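You operate a simulated robot arm through the tools that you are given. There is no shell and no other tool. Be economical: measure what you need, move in short steps, check, and stop when the job is done.

You are at the controls of a simulated robot arm. One attempt, no reset.

TASK
Take the tall grey weight and put it on the blue board.

The check looks at the end state, three seconds after you hand in, the way a careful person would. Anything else that was tipped, shoved, dropped, spilled or broken makes it a failure.

THE ROBOT
A 7-joint arm with a two-finger parallel gripper, fixed in place. Base frame: the origin is at the foot of the arm, x ahead of it, y to its left, z up; the work surface is at about z = 0. Lengths are in cm, angles in degrees, forces in N, time in s.
With the tool pointing down near the work surface it reaches from about 22 to 58 cm from the base axis. Its first joint turns from -66.0 to 66.0 degrees. Payload 2.5 kg.
Tool frame: the origin (TCP) lies between the finger pads and is the grasp point; the fingertips stand 2.3 cm ahead of it; z points along the fingers, y is the line along which they close. Largest opening 9.4 cm; finger width 3.8, thickness 1; the body of the gripper, 5.4 by 9.6 cm, starts 3.9 cm behind the TCP.
Orientation is that of the tool frame in the base frame, as a unit quaternion [w, x, y, z]. With the fingers straight down and closing along the base's y, the tool's x points along the base's -x, its y along +y and its z along -z.

THE INTERFACE
- The arm moves only by the tool arm_command. Its arguments are lists of equal length, an entry for each row: "linear": the shift along the tool's x, y, z in units of 400 mm (1.0 is 400 mm), a list of three; "angular": the turn, a rotation vector about the tool's x, y, z in units of 60 degrees (1.0 is 60 degrees), a list of three. In form: {"linear": [[dx, dy, dz], ...], "angular": [[rx, ry, rz], ...]}. A call has 1 to 8 rows; each row is the pose to reach, as a shift and turn from the pose commanded when the call began, along the tool's axes at that moment. "gripper" is the gripper command, from -1 (fully open) to 1 (shut), values between in proportion, set as the call begins (left out, the last holds). A call with a number of a shift or a turn outside -1 to 1 is refused whole. A row lasts 0.2 s, in which the tool goes at most 5 cm and 8.6 degrees; a call with a longer step from one row to the next is refused whole, and so is a gripper value outside its range. Where a pose cannot be reached the arm comes as near as it can. A force on the tool above 40 N (or 10 N above the force at the start of the call, whichever is more), or a blocked arm, ends the call early, and 0.2 s more pass. The fingers move at their own pace (about 10.8 cm/s each) and stop on an object; they squeeze with about 31 N. The grip force told is the motor's: it shows also when the fingers shut on nothing. Time passes only in rows, and 0.2 s behind the last, so rows that repeat a pose let the fingers close. It gives the time, the measured TCP pose, the force on the tool (base axes), the opening and the grip force at its end, in the units of the frame above (readings bear some noise).
- Cameras (640 x 400 px; columns grow to the right, rows downward): "scene" is fixed at [10.46, -40.28, 53.19]; the picture's right is [0.91, -0.41, 0.00], its down [-0.28, -0.63, -0.73] and it looks along [0.30, 0.66, -0.69] (base axes); focal length 300 px, centre (320, 200). "wrist" rides on the gripper at [8.6, 1.6, -7.5] in the tool frame; the picture's right is [-0.18, 0.98, 0.00], its down [-0.58, -0.11, -0.81] and it looks along [-0.79, -0.15, 0.59] (tool axes); focal length 243 px, centre (320, 200). There is no depth. A picture from a camera that has moved, and an enlarged one, comes with that camera's place and axes in the base frame and with its lens.
- get_image(camera): a new picture of that camera. No time passes.
- zoom(camera, box): a new picture of the part [left, top, right, bottom] of that camera's present view, enlarged. No time passes.
- job_done(): hands the job in; it is judged then, once.

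Work in short steps. Places have to be worked out from the pictures, the camera data and where the tool is seen: move nearer, look again, correct. Check each grasp and each placing, and mend what went wrong. You have 90 turns and 38 pictures in all, those below and enlarged ones among them. Open the gripper and draw the arm clear of the work before you hand the job in, unless the task says otherwise; then end with one line.

The tools are called after "Call:" as a command line: name --argument value ..., lists and objects as JSON in quotes. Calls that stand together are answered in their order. arm_command: Moves the arm, as the interface text tells. Its arguments: {"type":"object","properties":{"linear":{"type":"array"},"angular":{"type":"array"},"gripper":{"type":"number"}},"required":["linear","angular"]} The other tools are called the same way: get_image (camera) takes a picture; zoom (camera, box) takes an enlarged picture of a part of a camera's view; job_done () hands the job in.

At the start:

```text
t: 0.0
eef_pos: [41.72, 12.26, 27.07]
tcp_rot: [-0.001, 0.0, 1.0, 0.0]
wrist_force: [-0.1, -0.3, 0.9]
gripper_width: 9.41
grip_force: 0.0
```

scene: 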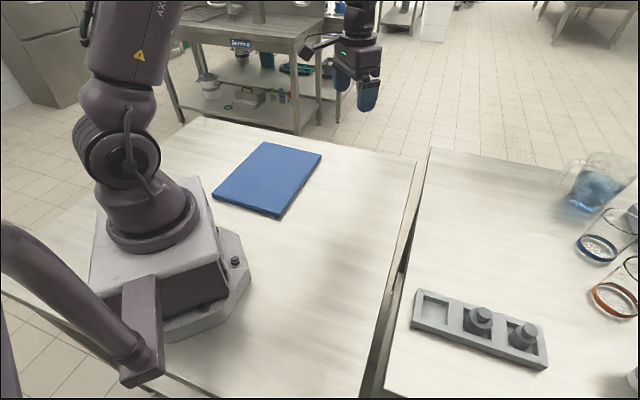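
wrist: 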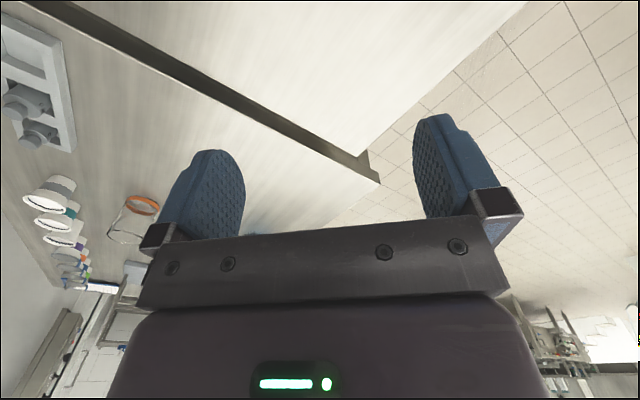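

I'll enlarge the part with the weights' tray and the blue board to identify the tall weight.

Call:
zoom --camera "scene" --box '[400, 270, 560, 370]'

Call:
zoom --camera "scene" --box '[180, 120, 660, 400]'

```text
4.00 times, centred on (480, 320) of scene
camera zoom: at [10.46, -40.28, 53.19], right [0.91, -0.41, 0.0], down [-0.28, -0.63, -0.73], along [0.3, 0.66, -0.69], focal length 1201 px, centre (-320, -280)
```

zoom: 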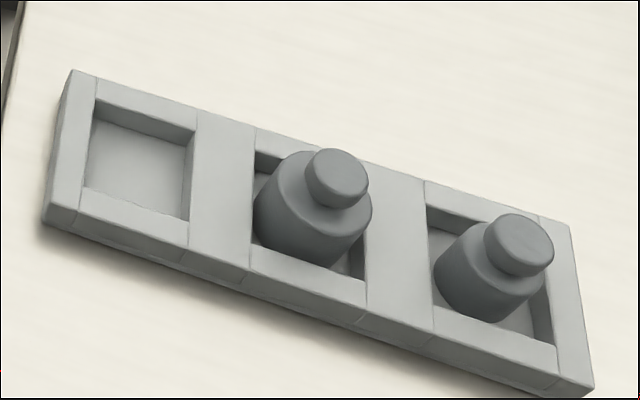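

```text
refused: 660 is not a number from 0 to 640
```

Two weights sit in a tray; which is taller is not yet clear. I'll enlarge the wrist view of them, which sees them from another angle.

Call:
zoom --camera "wrist" --box '[0, 20, 208, 150]'

Call:
zoom --camera "scene" --box '[400, 130, 640, 400]'

```text
3.08 times, centred on (104, 85) of wrist
camera zoom: at [32.98, 13.99, 34.51], right [0.18, 0.98, 0.0], down [0.58, -0.11, 0.81], along [0.79, -0.15, -0.59], focal length 746 px, centre (985, 554)
```

zoom: 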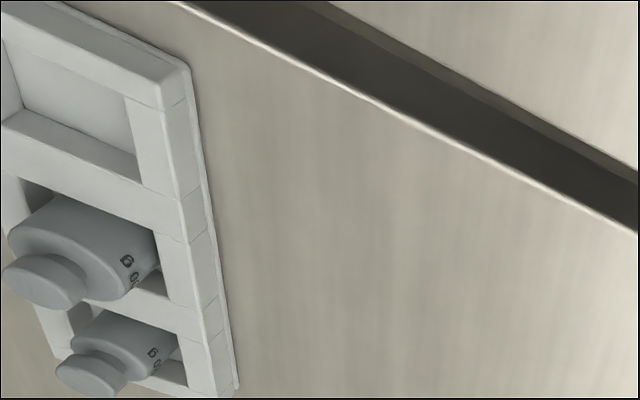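

```text
1.48 times, centred on (520, 265) of scene
camera zoom: at [10.46, -40.28, 53.19], right [0.91, -0.41, 0.0], down [-0.28, -0.63, -0.73], along [0.3, 0.66, -0.69], focal length 445 px, centre (24, 104)
```

zoom: 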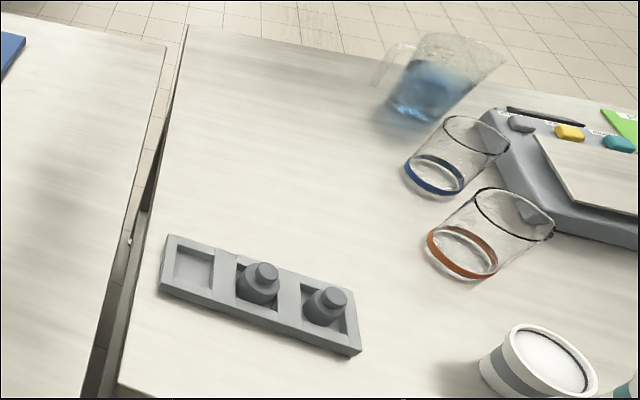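

Weights estimated near (44,-31) and (48.5,-36), tray along that diagonal. I'll swing the tool over toward them at constant height, turning it to face outwards, to look from close up.

Call:
arm_command --linear '[[0.01, -0.12, 0], [0.02, -0.24, 0], [0.03, -0.36, 0], [0.04, -0.48, 0], [0.05, -0.6, 0], [0.06, -0.72, 0], [0.07, -0.84, 0], [0.08, -0.96, 0]]' --angular '[[0, 0, 0.08], [0, 0, 0.16], [0, 0, 0.24], [0, 0, 0.32], [0, 0, 0.4], [0, 0, 0.48], [0, 0, 0.56], [0, 0, 0.6]]' --gripper -1

Call:
get_image --camera "wrist"

```text
t: 1.8
eef_pos: [38.35, -26.05, 27.09]
tcp_rot: [0.0, 0.309, 0.951, 0.0]
wrist_force: [-0.2, -0.2, 0.4]
gripper_width: 9.4
grip_force: 0.1
```

```text
32 pictures are left
camera wrist: at [32.39, -19.58, 34.46], right [0.73, 0.69, 0.0], down [0.41, -0.43, 0.81], along [0.55, -0.59, -0.59], focal length 243 px, centre (320, 200)
```

wrist: 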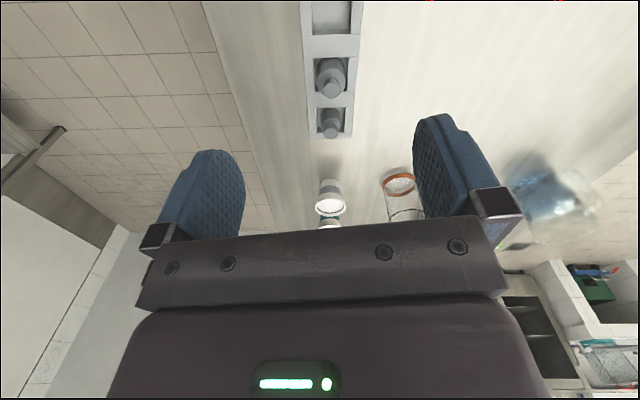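

Call:
zoom --camera "wrist" --box '[224, 0, 448, 140]'

```text
2.86 times, centred on (336, 70) of wrist
camera zoom: at [32.39, -19.58, 34.46], right [0.73, 0.69, 0.0], down [0.41, -0.43, 0.81], along [0.55, -0.59, -0.59], focal length 693 px, centre (274, 571)
```

zoom: 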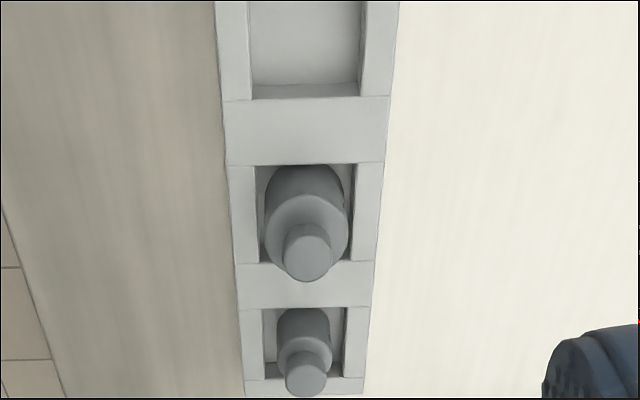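

Both are about 5–6 cm high at the top; the near one seems slightly taller but I need a lower-angle look. I'll back off toward the base and go lower.

Call:
arm_command --linear '[[0.057, 0.02, 0.083], [0.113, 0.04, 0.167], [0.17, 0.06, 0.25]]' --angular '[[0, 0, 0], [0, 0, 0], [0, 0, 0]]'

Call:
zoom --camera "wrist" --box '[208, 90, 432, 230]'

```text
t: 2.6
eef_pos: [34.4, -20.11, 17.0]
tcp_rot: [0.0, 0.308, 0.951, 0.0]
wrist_force: [-0.6, -0.4, 0.0]
gripper_width: 9.43
grip_force: 0.1
```

```text
2.86 times, centred on (320, 160) of wrist
camera zoom: at [28.33, -13.75, 24.48], right [0.73, 0.69, 0.0], down [0.41, -0.43, 0.81], along [0.55, -0.59, -0.59], focal length 693 px, centre (320, 314)
```

zoom: 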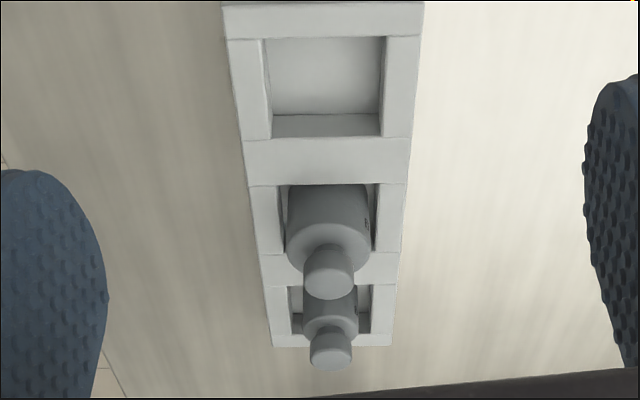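

The near weight tops out at ~5.3 cm, the far ~4.8 cm. The tray has an empty slot, so I'll check whether another weight stands elsewhere.

Call:
zoom --camera "scene" --box '[540, 140, 640, 400]'

Call:
get_image --camera "wrist"

```text
1.54 times, centred on (590, 270) of scene
camera zoom: at [10.46, -40.28, 53.19], right [0.91, -0.41, 0.0], down [-0.28, -0.63, -0.73], along [0.3, 0.66, -0.69], focal length 462 px, centre (-95, 92)
```

zoom: 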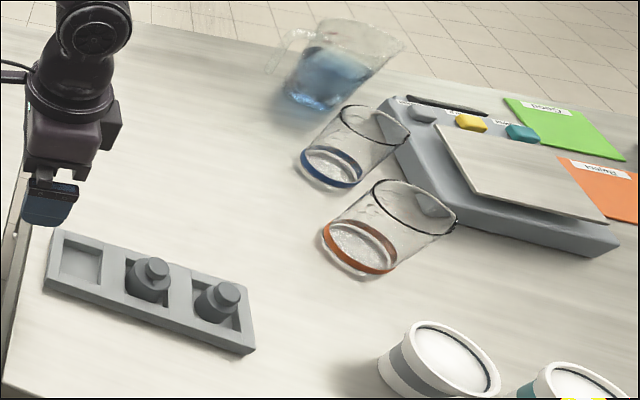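

```text
28 pictures are left
camera wrist: at [28.33, -13.75, 24.48], right [0.73, 0.69, 0.0], down [0.41, -0.43, 0.81], along [0.55, -0.59, -0.59], focal length 243 px, centre (320, 200)
```

wrist: 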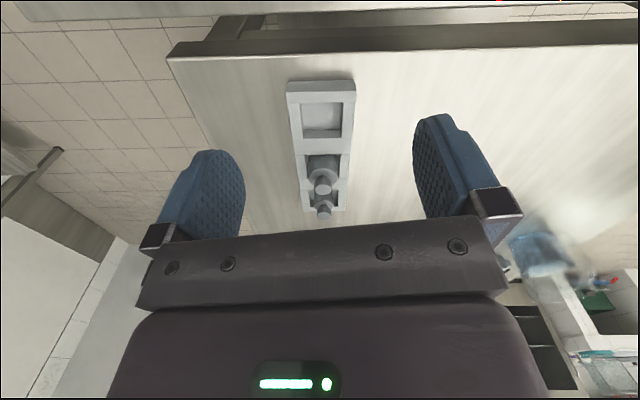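

No other weights stand about: the near one at about (44.6,-30.5), top z≈5.3, body ≈3.7 cm wide, is the taller. I'll hover above it at z=12 with the fingers turned to close across the tray (azimuth -46°).

Call:
arm_command --linear '[[-0.09, -0.015, 0.03], [-0.18, -0.03, 0.06], [-0.27, -0.045, 0.095], [-0.359, -0.06, 0.125]]' --angular '[[0, 0, 0.04], [0, 0, 0.08], [0, 0, 0.12], [0, 0, 0.167]]'

Call:
get_image --camera "wrist"

Call:
zoom --camera "scene" --box '[384, 230, 576, 350]'

```text
t: 3.6
eef_pos: [44.41, -30.44, 11.76]
tcp_rot: [-0.001, 0.392, 0.92, 0.0]
wrist_force: [-0.5, 1.1, -0.4]
gripper_width: 9.42
grip_force: 0.1
```

```text
27 pictures are left
camera wrist: at [39.64, -23.13, 19.29], right [0.84, 0.55, 0.0], down [0.33, -0.5, 0.81], along [0.44, -0.67, -0.59], focal length 243 px, centre (320, 200)
```

wrist: 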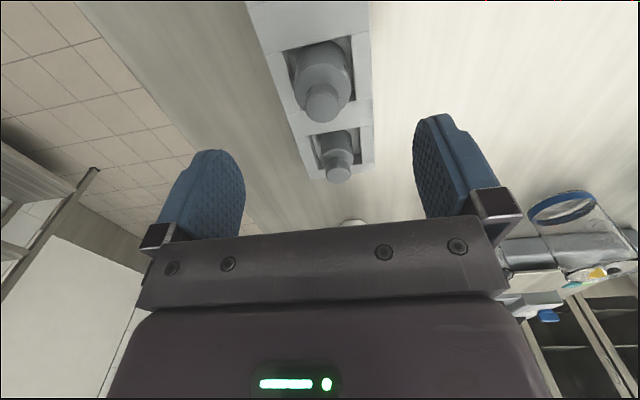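

```text
3.33 times, centred on (480, 290) of scene
camera zoom: at [10.46, -40.28, 53.19], right [0.91, -0.41, 0.0], down [-0.28, -0.63, -0.73], along [0.3, 0.66, -0.69], focal length 1001 px, centre (-213, -100)
```

zoom: 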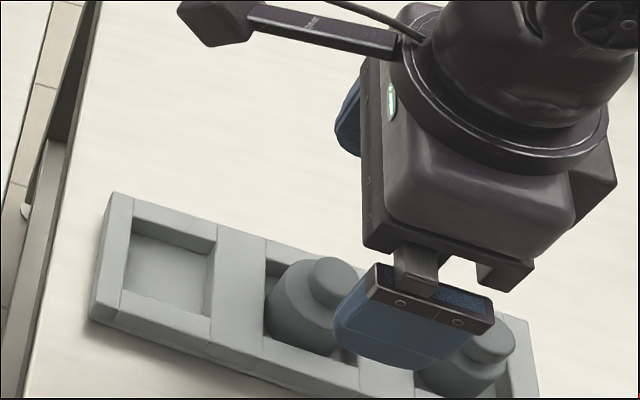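

The wrist ray confirms the weight's axis at (44.5,-30.4), right below the TCP. I'll descend to z≈4.9 (tips 2.6, above the ~1.5 cm tray) and check before closing.

Call:
arm_command --linear '[[0, 0.0035, 0.06], [0, 0.0035, 0.12], [0, 0.0035, 0.172], [0, 0.0035, 0.172]]' --angular '[[0, 0, 0], [0, 0, 0], [0, 0, 0], [0, 0, 0]]'

Call:
get_image --camera "wrist"

Call:
zoom --camera "scene" --box '[400, 270, 560, 370]'

```text
t: 4.6
eef_pos: [44.63, -30.43, 5.15]
tcp_rot: [0.0, 0.391, 0.92, 0.0]
wrist_force: [0.5, 0.9, 0.0]
gripper_width: 9.4
grip_force: 0.0
```

```text
25 pictures are left
camera wrist: at [39.78, -23.09, 12.55], right [0.83, 0.55, 0.0], down [0.33, -0.49, 0.81], along [0.44, -0.67, -0.59], focal length 243 px, centre (320, 200)
```

wrist: 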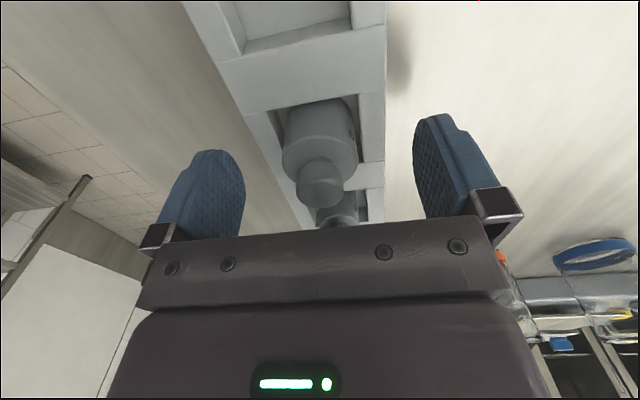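

```text
4.00 times, centred on (480, 320) of scene
camera zoom: at [10.46, -40.28, 53.19], right [0.91, -0.41, 0.0], down [-0.28, -0.63, -0.73], along [0.3, 0.66, -0.69], focal length 1201 px, centre (-320, -280)
```

zoom: 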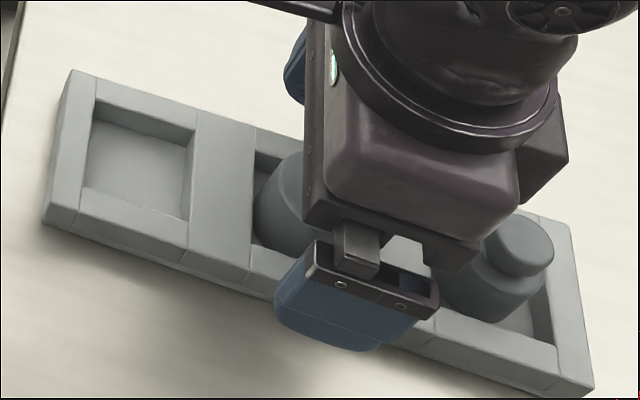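

The knob ray again gives (44.6,-30.4), centred; the tray top works out at ~1.75. I'll lower 0.5 cm (tips ~2.4) and close on the body.

Call:
arm_command --linear '[[0, 0, 0.0125], [0, 0, 0.0125]]' --angular '[[0, 0, 0], [0, 0, 0]]'

Call:
arm_command --linear '[[0, 0, 0], [0, 0, 0], [0, 0, 0], [0, 0, 0]]' --angular '[[0, 0, 0], [0, 0, 0], [0, 0, 0], [0, 0, 0]]' --gripper 1

Call:
get_image --camera "wrist"

```text
t: 5.2
eef_pos: [44.7, -30.47, 4.79]
tcp_rot: [0.001, 0.391, 0.92, 0.0]
wrist_force: [0.2, -0.1, 0.0]
gripper_width: 9.38
grip_force: 0.1
```

```text
t: 6.2
eef_pos: [44.71, -30.49, 4.7]
tcp_rot: [-0.001, 0.391, 0.92, 0.001]
wrist_force: [0.2, 0.3, -0.3]
gripper_width: 3.69
grip_force: 30.7
```

```text
23 pictures are left
camera wrist: at [39.79, -23.08, 12.06], right [0.83, 0.55, 0.0], down [0.33, -0.49, 0.81], along [0.44, -0.67, -0.59], focal length 243 px, centre (320, 200)
```

wrist: 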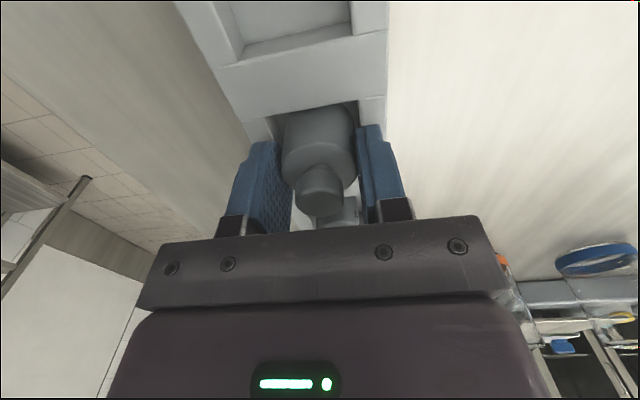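

The fingers hold the body at 3.69 cm with 31 N. I'll lift straight up, gently first.

Call:
arm_command --linear '[[0, 0, -0.02], [0, 0, -0.05], [0, 0, -0.1], [0, 0, -0.17], [0, 0, -0.25]]' --angular '[[0, 0, 0], [0, 0, 0], [0, 0, 0], [0, 0, 0], [0, 0, 0]]'

Call:
get_image --camera "scene"

Call:
get_image --camera "wrist"

```text
t: 7.4
eef_pos: [44.59, -30.6, 14.57]
tcp_rot: [0.0, 0.391, 0.92, 0.0]
wrist_force: [0.4, 0.3, -2.1]
gripper_width: 3.66
grip_force: 31.2
```

```text
22 pictures are left
```

scene: 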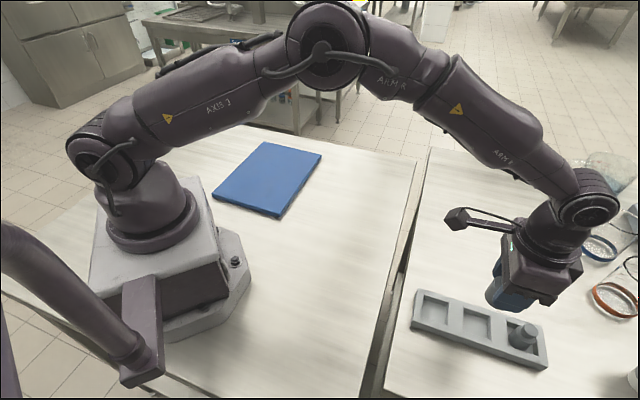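

```text
21 pictures are left
camera wrist: at [39.82, -23.16, 22.08], right [0.83, 0.55, 0.0], down [0.33, -0.49, 0.81], along [0.44, -0.67, -0.59], focal length 243 px, centre (320, 200)
```

wrist: 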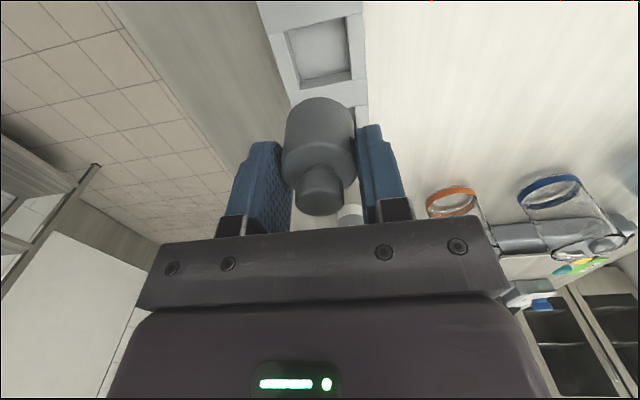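

The weight is held and the other one is undisturbed. The board's centre works out at about (25.5,25.5); I'll carry the weight halfway, turning the tool back, at safe height.

Call:
arm_command --linear '[[0.09, 0.0487, -0.0086], [0.18, 0.0974, -0.0171], [0.27, 0.146, -0.0257], [0.359, 0.195, -0.0343], [0.449, 0.2436, -0.043], [0.539, 0.292, -0.0514], [0.629, 0.341, -0.06]]' --angular '[[0, 0, -0.128], [0, 0, -0.257], [0, 0, -0.386], [0, 0, -0.514], [0, 0, -0.643], [0, 0, -0.771], [0, 0, -0.9]]'

```text
t: 9.0
eef_pos: [37.02, -2.72, 17.13]
tcp_rot: [0.0, -0.071, 0.997, -0.001]
wrist_force: [0.4, 0.5, -2.0]
gripper_width: 3.68
grip_force: 30.6
```

Mid-way, grip steady. I'll go on to above the board's centre (26,25).

Call:
arm_command --linear '[[0.025, 0.103, 0], [0.05, 0.207, 0], [0.075, 0.31, 0], [0.1, 0.413, 0], [0.124, 0.516, 0], [0.149, 0.62, 0], [0.174, 0.723, 0]]' --angular '[[0, 0, -0.06], [0, 0, -0.12], [0, 0, -0.18], [0, 0, -0.24], [0, 0, -0.3], [0, 0, -0.36], [0, 0, -0.4]]'

Call:
get_image --camera "wrist"

Call:
get_image --camera "scene"

```text
t: 10.6
eef_pos: [25.77, 25.03, 17.17]
tcp_rot: [0.0, -0.276, 0.961, 0.001]
wrist_force: [0.5, -0.3, -1.0]
gripper_width: 3.69
grip_force: 31.0
```

```text
20 pictures are left
camera wrist: at [17.62, 21.89, 24.61], right [-0.37, 0.93, 0.0], down [0.55, 0.22, 0.81], along [0.75, 0.29, -0.59], focal length 243 px, centre (320, 200)
```

wrist: 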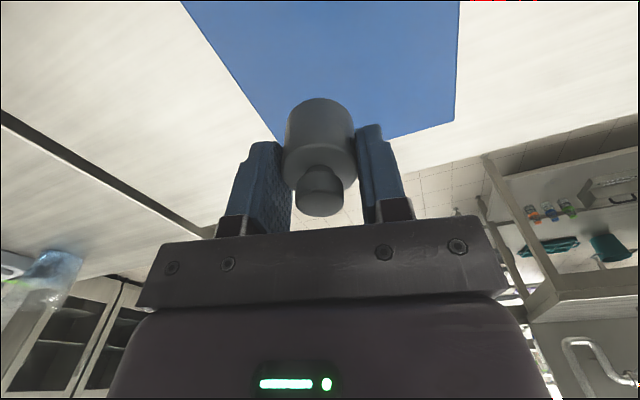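

```text
19 pictures are left
```

scene: 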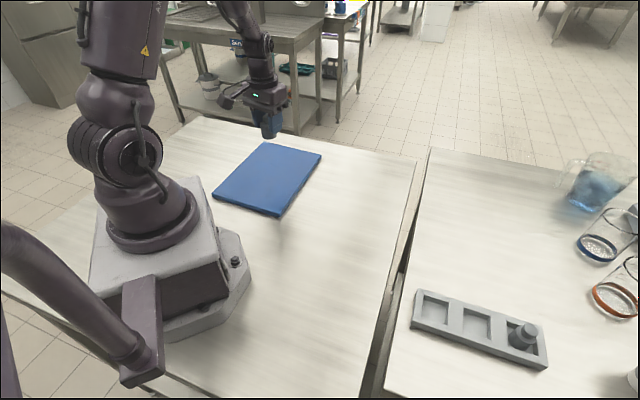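

The board's corners agree between both cameras, and the weight is over its middle. I'll descend to z≈7.5 and look.

Call:
arm_command --linear '[[0, 0, 0.08], [0, 0, 0.16], [0, 0, 0.22], [0, 0, 0.24]]' --angular '[[0, 0, 0], [0, 0, 0], [0, 0, 0], [0, 0, 0]]'

Call:
zoom --camera "scene" --box '[208, 100, 368, 220]'

Call:
get_image --camera "wrist"

```text
t: 11.6
eef_pos: [25.84, 24.79, 7.47]
tcp_rot: [-0.001, -0.275, 0.961, 0.0]
wrist_force: [0.5, 0.3, -0.9]
gripper_width: 3.69
grip_force: 30.9
```

```text
3.33 times, centred on (288, 160) of scene
camera zoom: at [10.46, -40.28, 53.19], right [0.91, -0.41, 0.0], down [-0.28, -0.63, -0.73], along [0.3, 0.66, -0.69], focal length 1001 px, centre (427, 333)
```

zoom: 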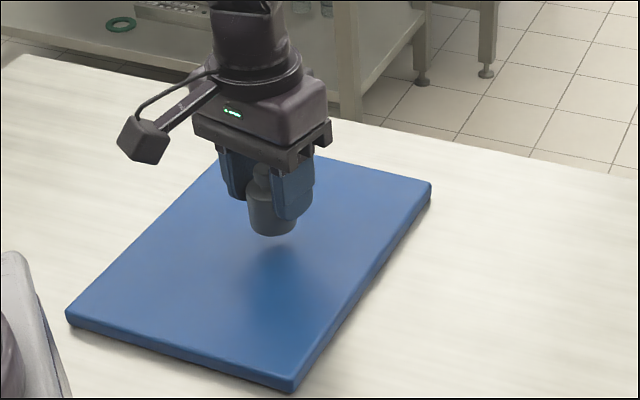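

```text
17 pictures are left
camera wrist: at [17.69, 21.66, 15.02], right [-0.37, 0.93, 0.0], down [0.55, 0.22, 0.81], along [0.75, 0.29, -0.59], focal length 243 px, centre (320, 200)
```

wrist: 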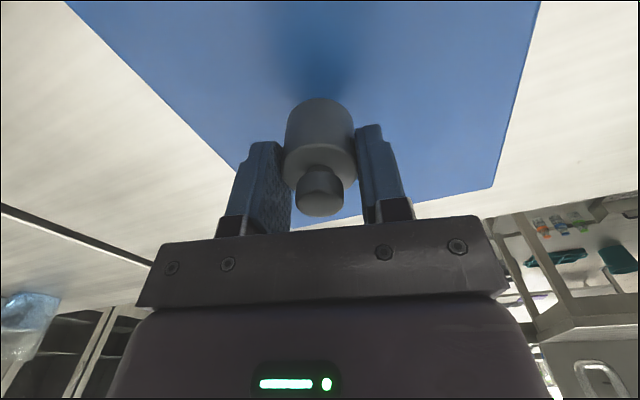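

The weight's underside looks to be at z≈2.9, the board top ~1.3–1.6. I'll lower 0.9 cm, then creep until the force shows contact.

Call:
arm_command --linear '[[0, 0, 0.01], [0, 0, 0.018], [0, 0, 0.022], [0, 0, 0.022]]' --angular '[[0, 0, 0], [0, 0, 0], [0, 0, 0], [0, 0, 0]]'

Call:
zoom --camera "scene" --box '[240, 130, 320, 180]'

```text
t: 12.6
eef_pos: [25.87, 24.83, 6.62]
tcp_rot: [0.0, -0.275, 0.961, 0.0]
wrist_force: [-1.0, -0.3, -2.4]
gripper_width: 3.69
grip_force: 30.8
```

```text
8.00 times, centred on (280, 155) of scene
camera zoom: at [10.46, -40.28, 53.19], right [0.91, -0.41, 0.0], down [-0.28, -0.63, -0.73], along [0.3, 0.66, -0.69], focal length 2402 px, centre (640, 560)
```

zoom: 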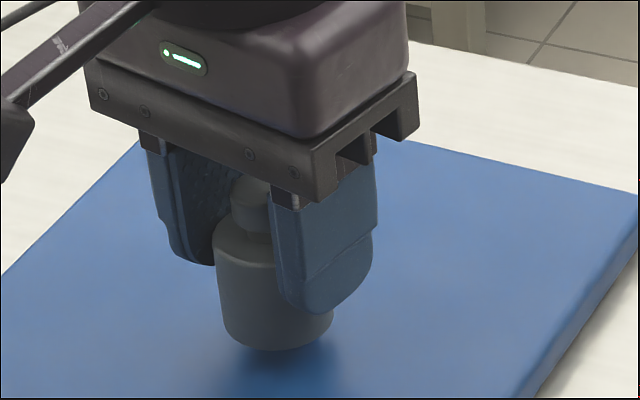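

The weight is just above the board. I'll creep down in 1 mm steps.

Call:
arm_command --linear '[[0, 0, 0.003], [0, 0, 0.006], [0, 0, 0.009], [0, 0, 0.012], [0, 0, 0.012]]' --angular '[[0, 0, 0], [0, 0, 0], [0, 0, 0], [0, 0, 0], [0, 0, 0]]'

Call:
zoom --camera "scene" --box '[240, 130, 320, 180]'

```text
t: 13.8
eef_pos: [26.07, 24.78, 6.12]
tcp_rot: [0.0, -0.275, 0.961, 0.001]
wrist_force: [0.0, -0.5, -2.6]
gripper_width: 3.68
grip_force: 30.9
```

```text
8.00 times, centred on (280, 155) of scene
camera zoom: at [10.46, -40.28, 53.19], right [0.91, -0.41, 0.0], down [-0.28, -0.63, -0.73], along [0.3, 0.66, -0.69], focal length 2402 px, centre (640, 560)
```

zoom: 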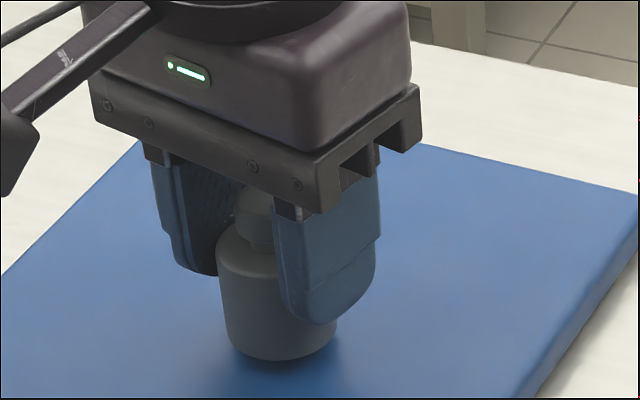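

Force still shows only the weight itself, so there is a small gap left; I'll keep creeping.

Call:
arm_command --linear '[[0, 0, 0.0025], [0, 0, 0.005], [0, 0, 0.0075], [0, 0, 0.0075]]' --angular '[[0, 0, 0], [0, 0, 0], [0, 0, 0], [0, 0, 0]]'

```text
t: 14.8
eef_pos: [26.05, 24.87, 5.78]
tcp_rot: [0.0, -0.276, 0.961, 0.0]
wrist_force: [-0.2, -0.4, -2.3]
gripper_width: 3.66
grip_force: 31.1
```

Call:
arm_command --linear '[[0, 0, 0.0025], [0, 0, 0.005], [0, 0, 0.005]]' --angular '[[0, 0, 0], [0, 0, 0], [0, 0, 0]]'

Call:
zoom --camera "scene" --box '[240, 130, 320, 180]'

```text
t: 15.6
eef_pos: [26.07, 24.9, 5.7]
tcp_rot: [0.0, -0.276, 0.961, -0.001]
wrist_force: [-1.7, -1.3, 3.3]
gripper_width: 3.68
grip_force: 30.9
```

```text
8.00 times, centred on (280, 155) of scene
camera zoom: at [10.46, -40.28, 53.19], right [0.91, -0.41, 0.0], down [-0.28, -0.63, -0.73], along [0.3, 0.66, -0.69], focal length 2402 px, centre (640, 560)
```

zoom: 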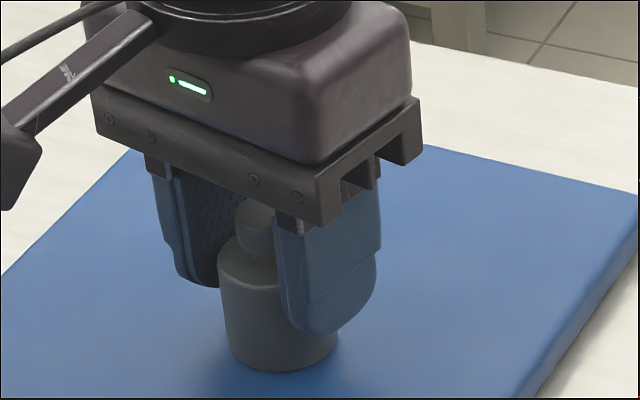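

Force turned upward (+3.3 N): the weight stands on the board. I'll open part-way, hold, and then look.

Call:
arm_command --linear '[[0, 0, 0], [0, 0, 0], [0, 0, 0]]' --angular '[[0, 0, 0], [0, 0, 0], [0, 0, 0]]' --gripper -0.6

Call:
arm_command --linear '[[0, 0, -0.03], [0, 0, -0.08], [0, 0, -0.16], [0, 0, -0.26], [0, 0, -0.36]]' --angular '[[0, 0, 0], [0, 0, 0], [0, 0, 0], [0, 0, 0], [0, 0, 0]]'

Call:
get_image --camera "scene"

Call:
zoom --camera "scene" --box '[208, 120, 336, 200]'

```text
t: 16.4
eef_pos: [26.1, 24.87, 5.59]
tcp_rot: [0.001, -0.275, 0.961, -0.001]
wrist_force: [0.9, 0.1, -1.2]
gripper_width: 7.5
grip_force: 0.1
```

```text
t: 17.6
eef_pos: [26.12, 24.77, 20.05]
tcp_rot: [0.0, -0.277, 0.961, 0.001]
wrist_force: [0.0, 0.0, -1.0]
gripper_width: 7.52
grip_force: 0.0
```

```text
13 pictures are left
```

scene: 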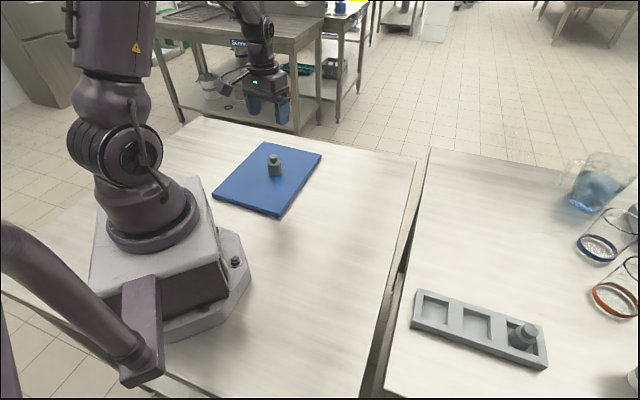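

```text
5.00 times, centred on (272, 160) of scene
camera zoom: at [10.46, -40.28, 53.19], right [0.91, -0.41, 0.0], down [-0.28, -0.63, -0.73], along [0.3, 0.66, -0.69], focal length 1501 px, centre (560, 400)
```

zoom: 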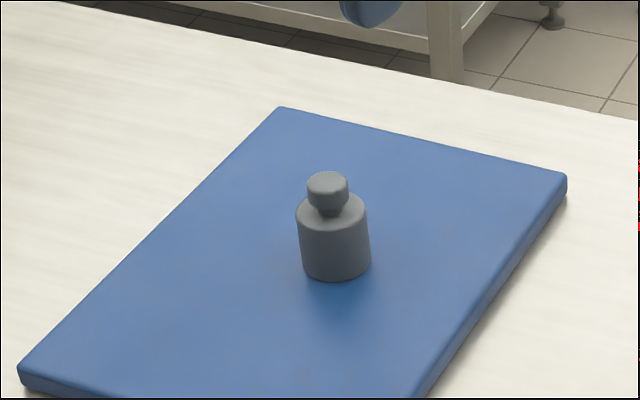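

The weight stands upright in the middle of the board. The gripper is open and clear above it, and everything else is undisturbed, so I'm handing in.

Call:
job_done

```text
The job is handed in.
```

I put the taller of the two grey weights (about 5.3 cm against 4.8 cm at the top, as measured in the tray) upright in the middle of the blue board, and drew the arm clear with the gripper open.
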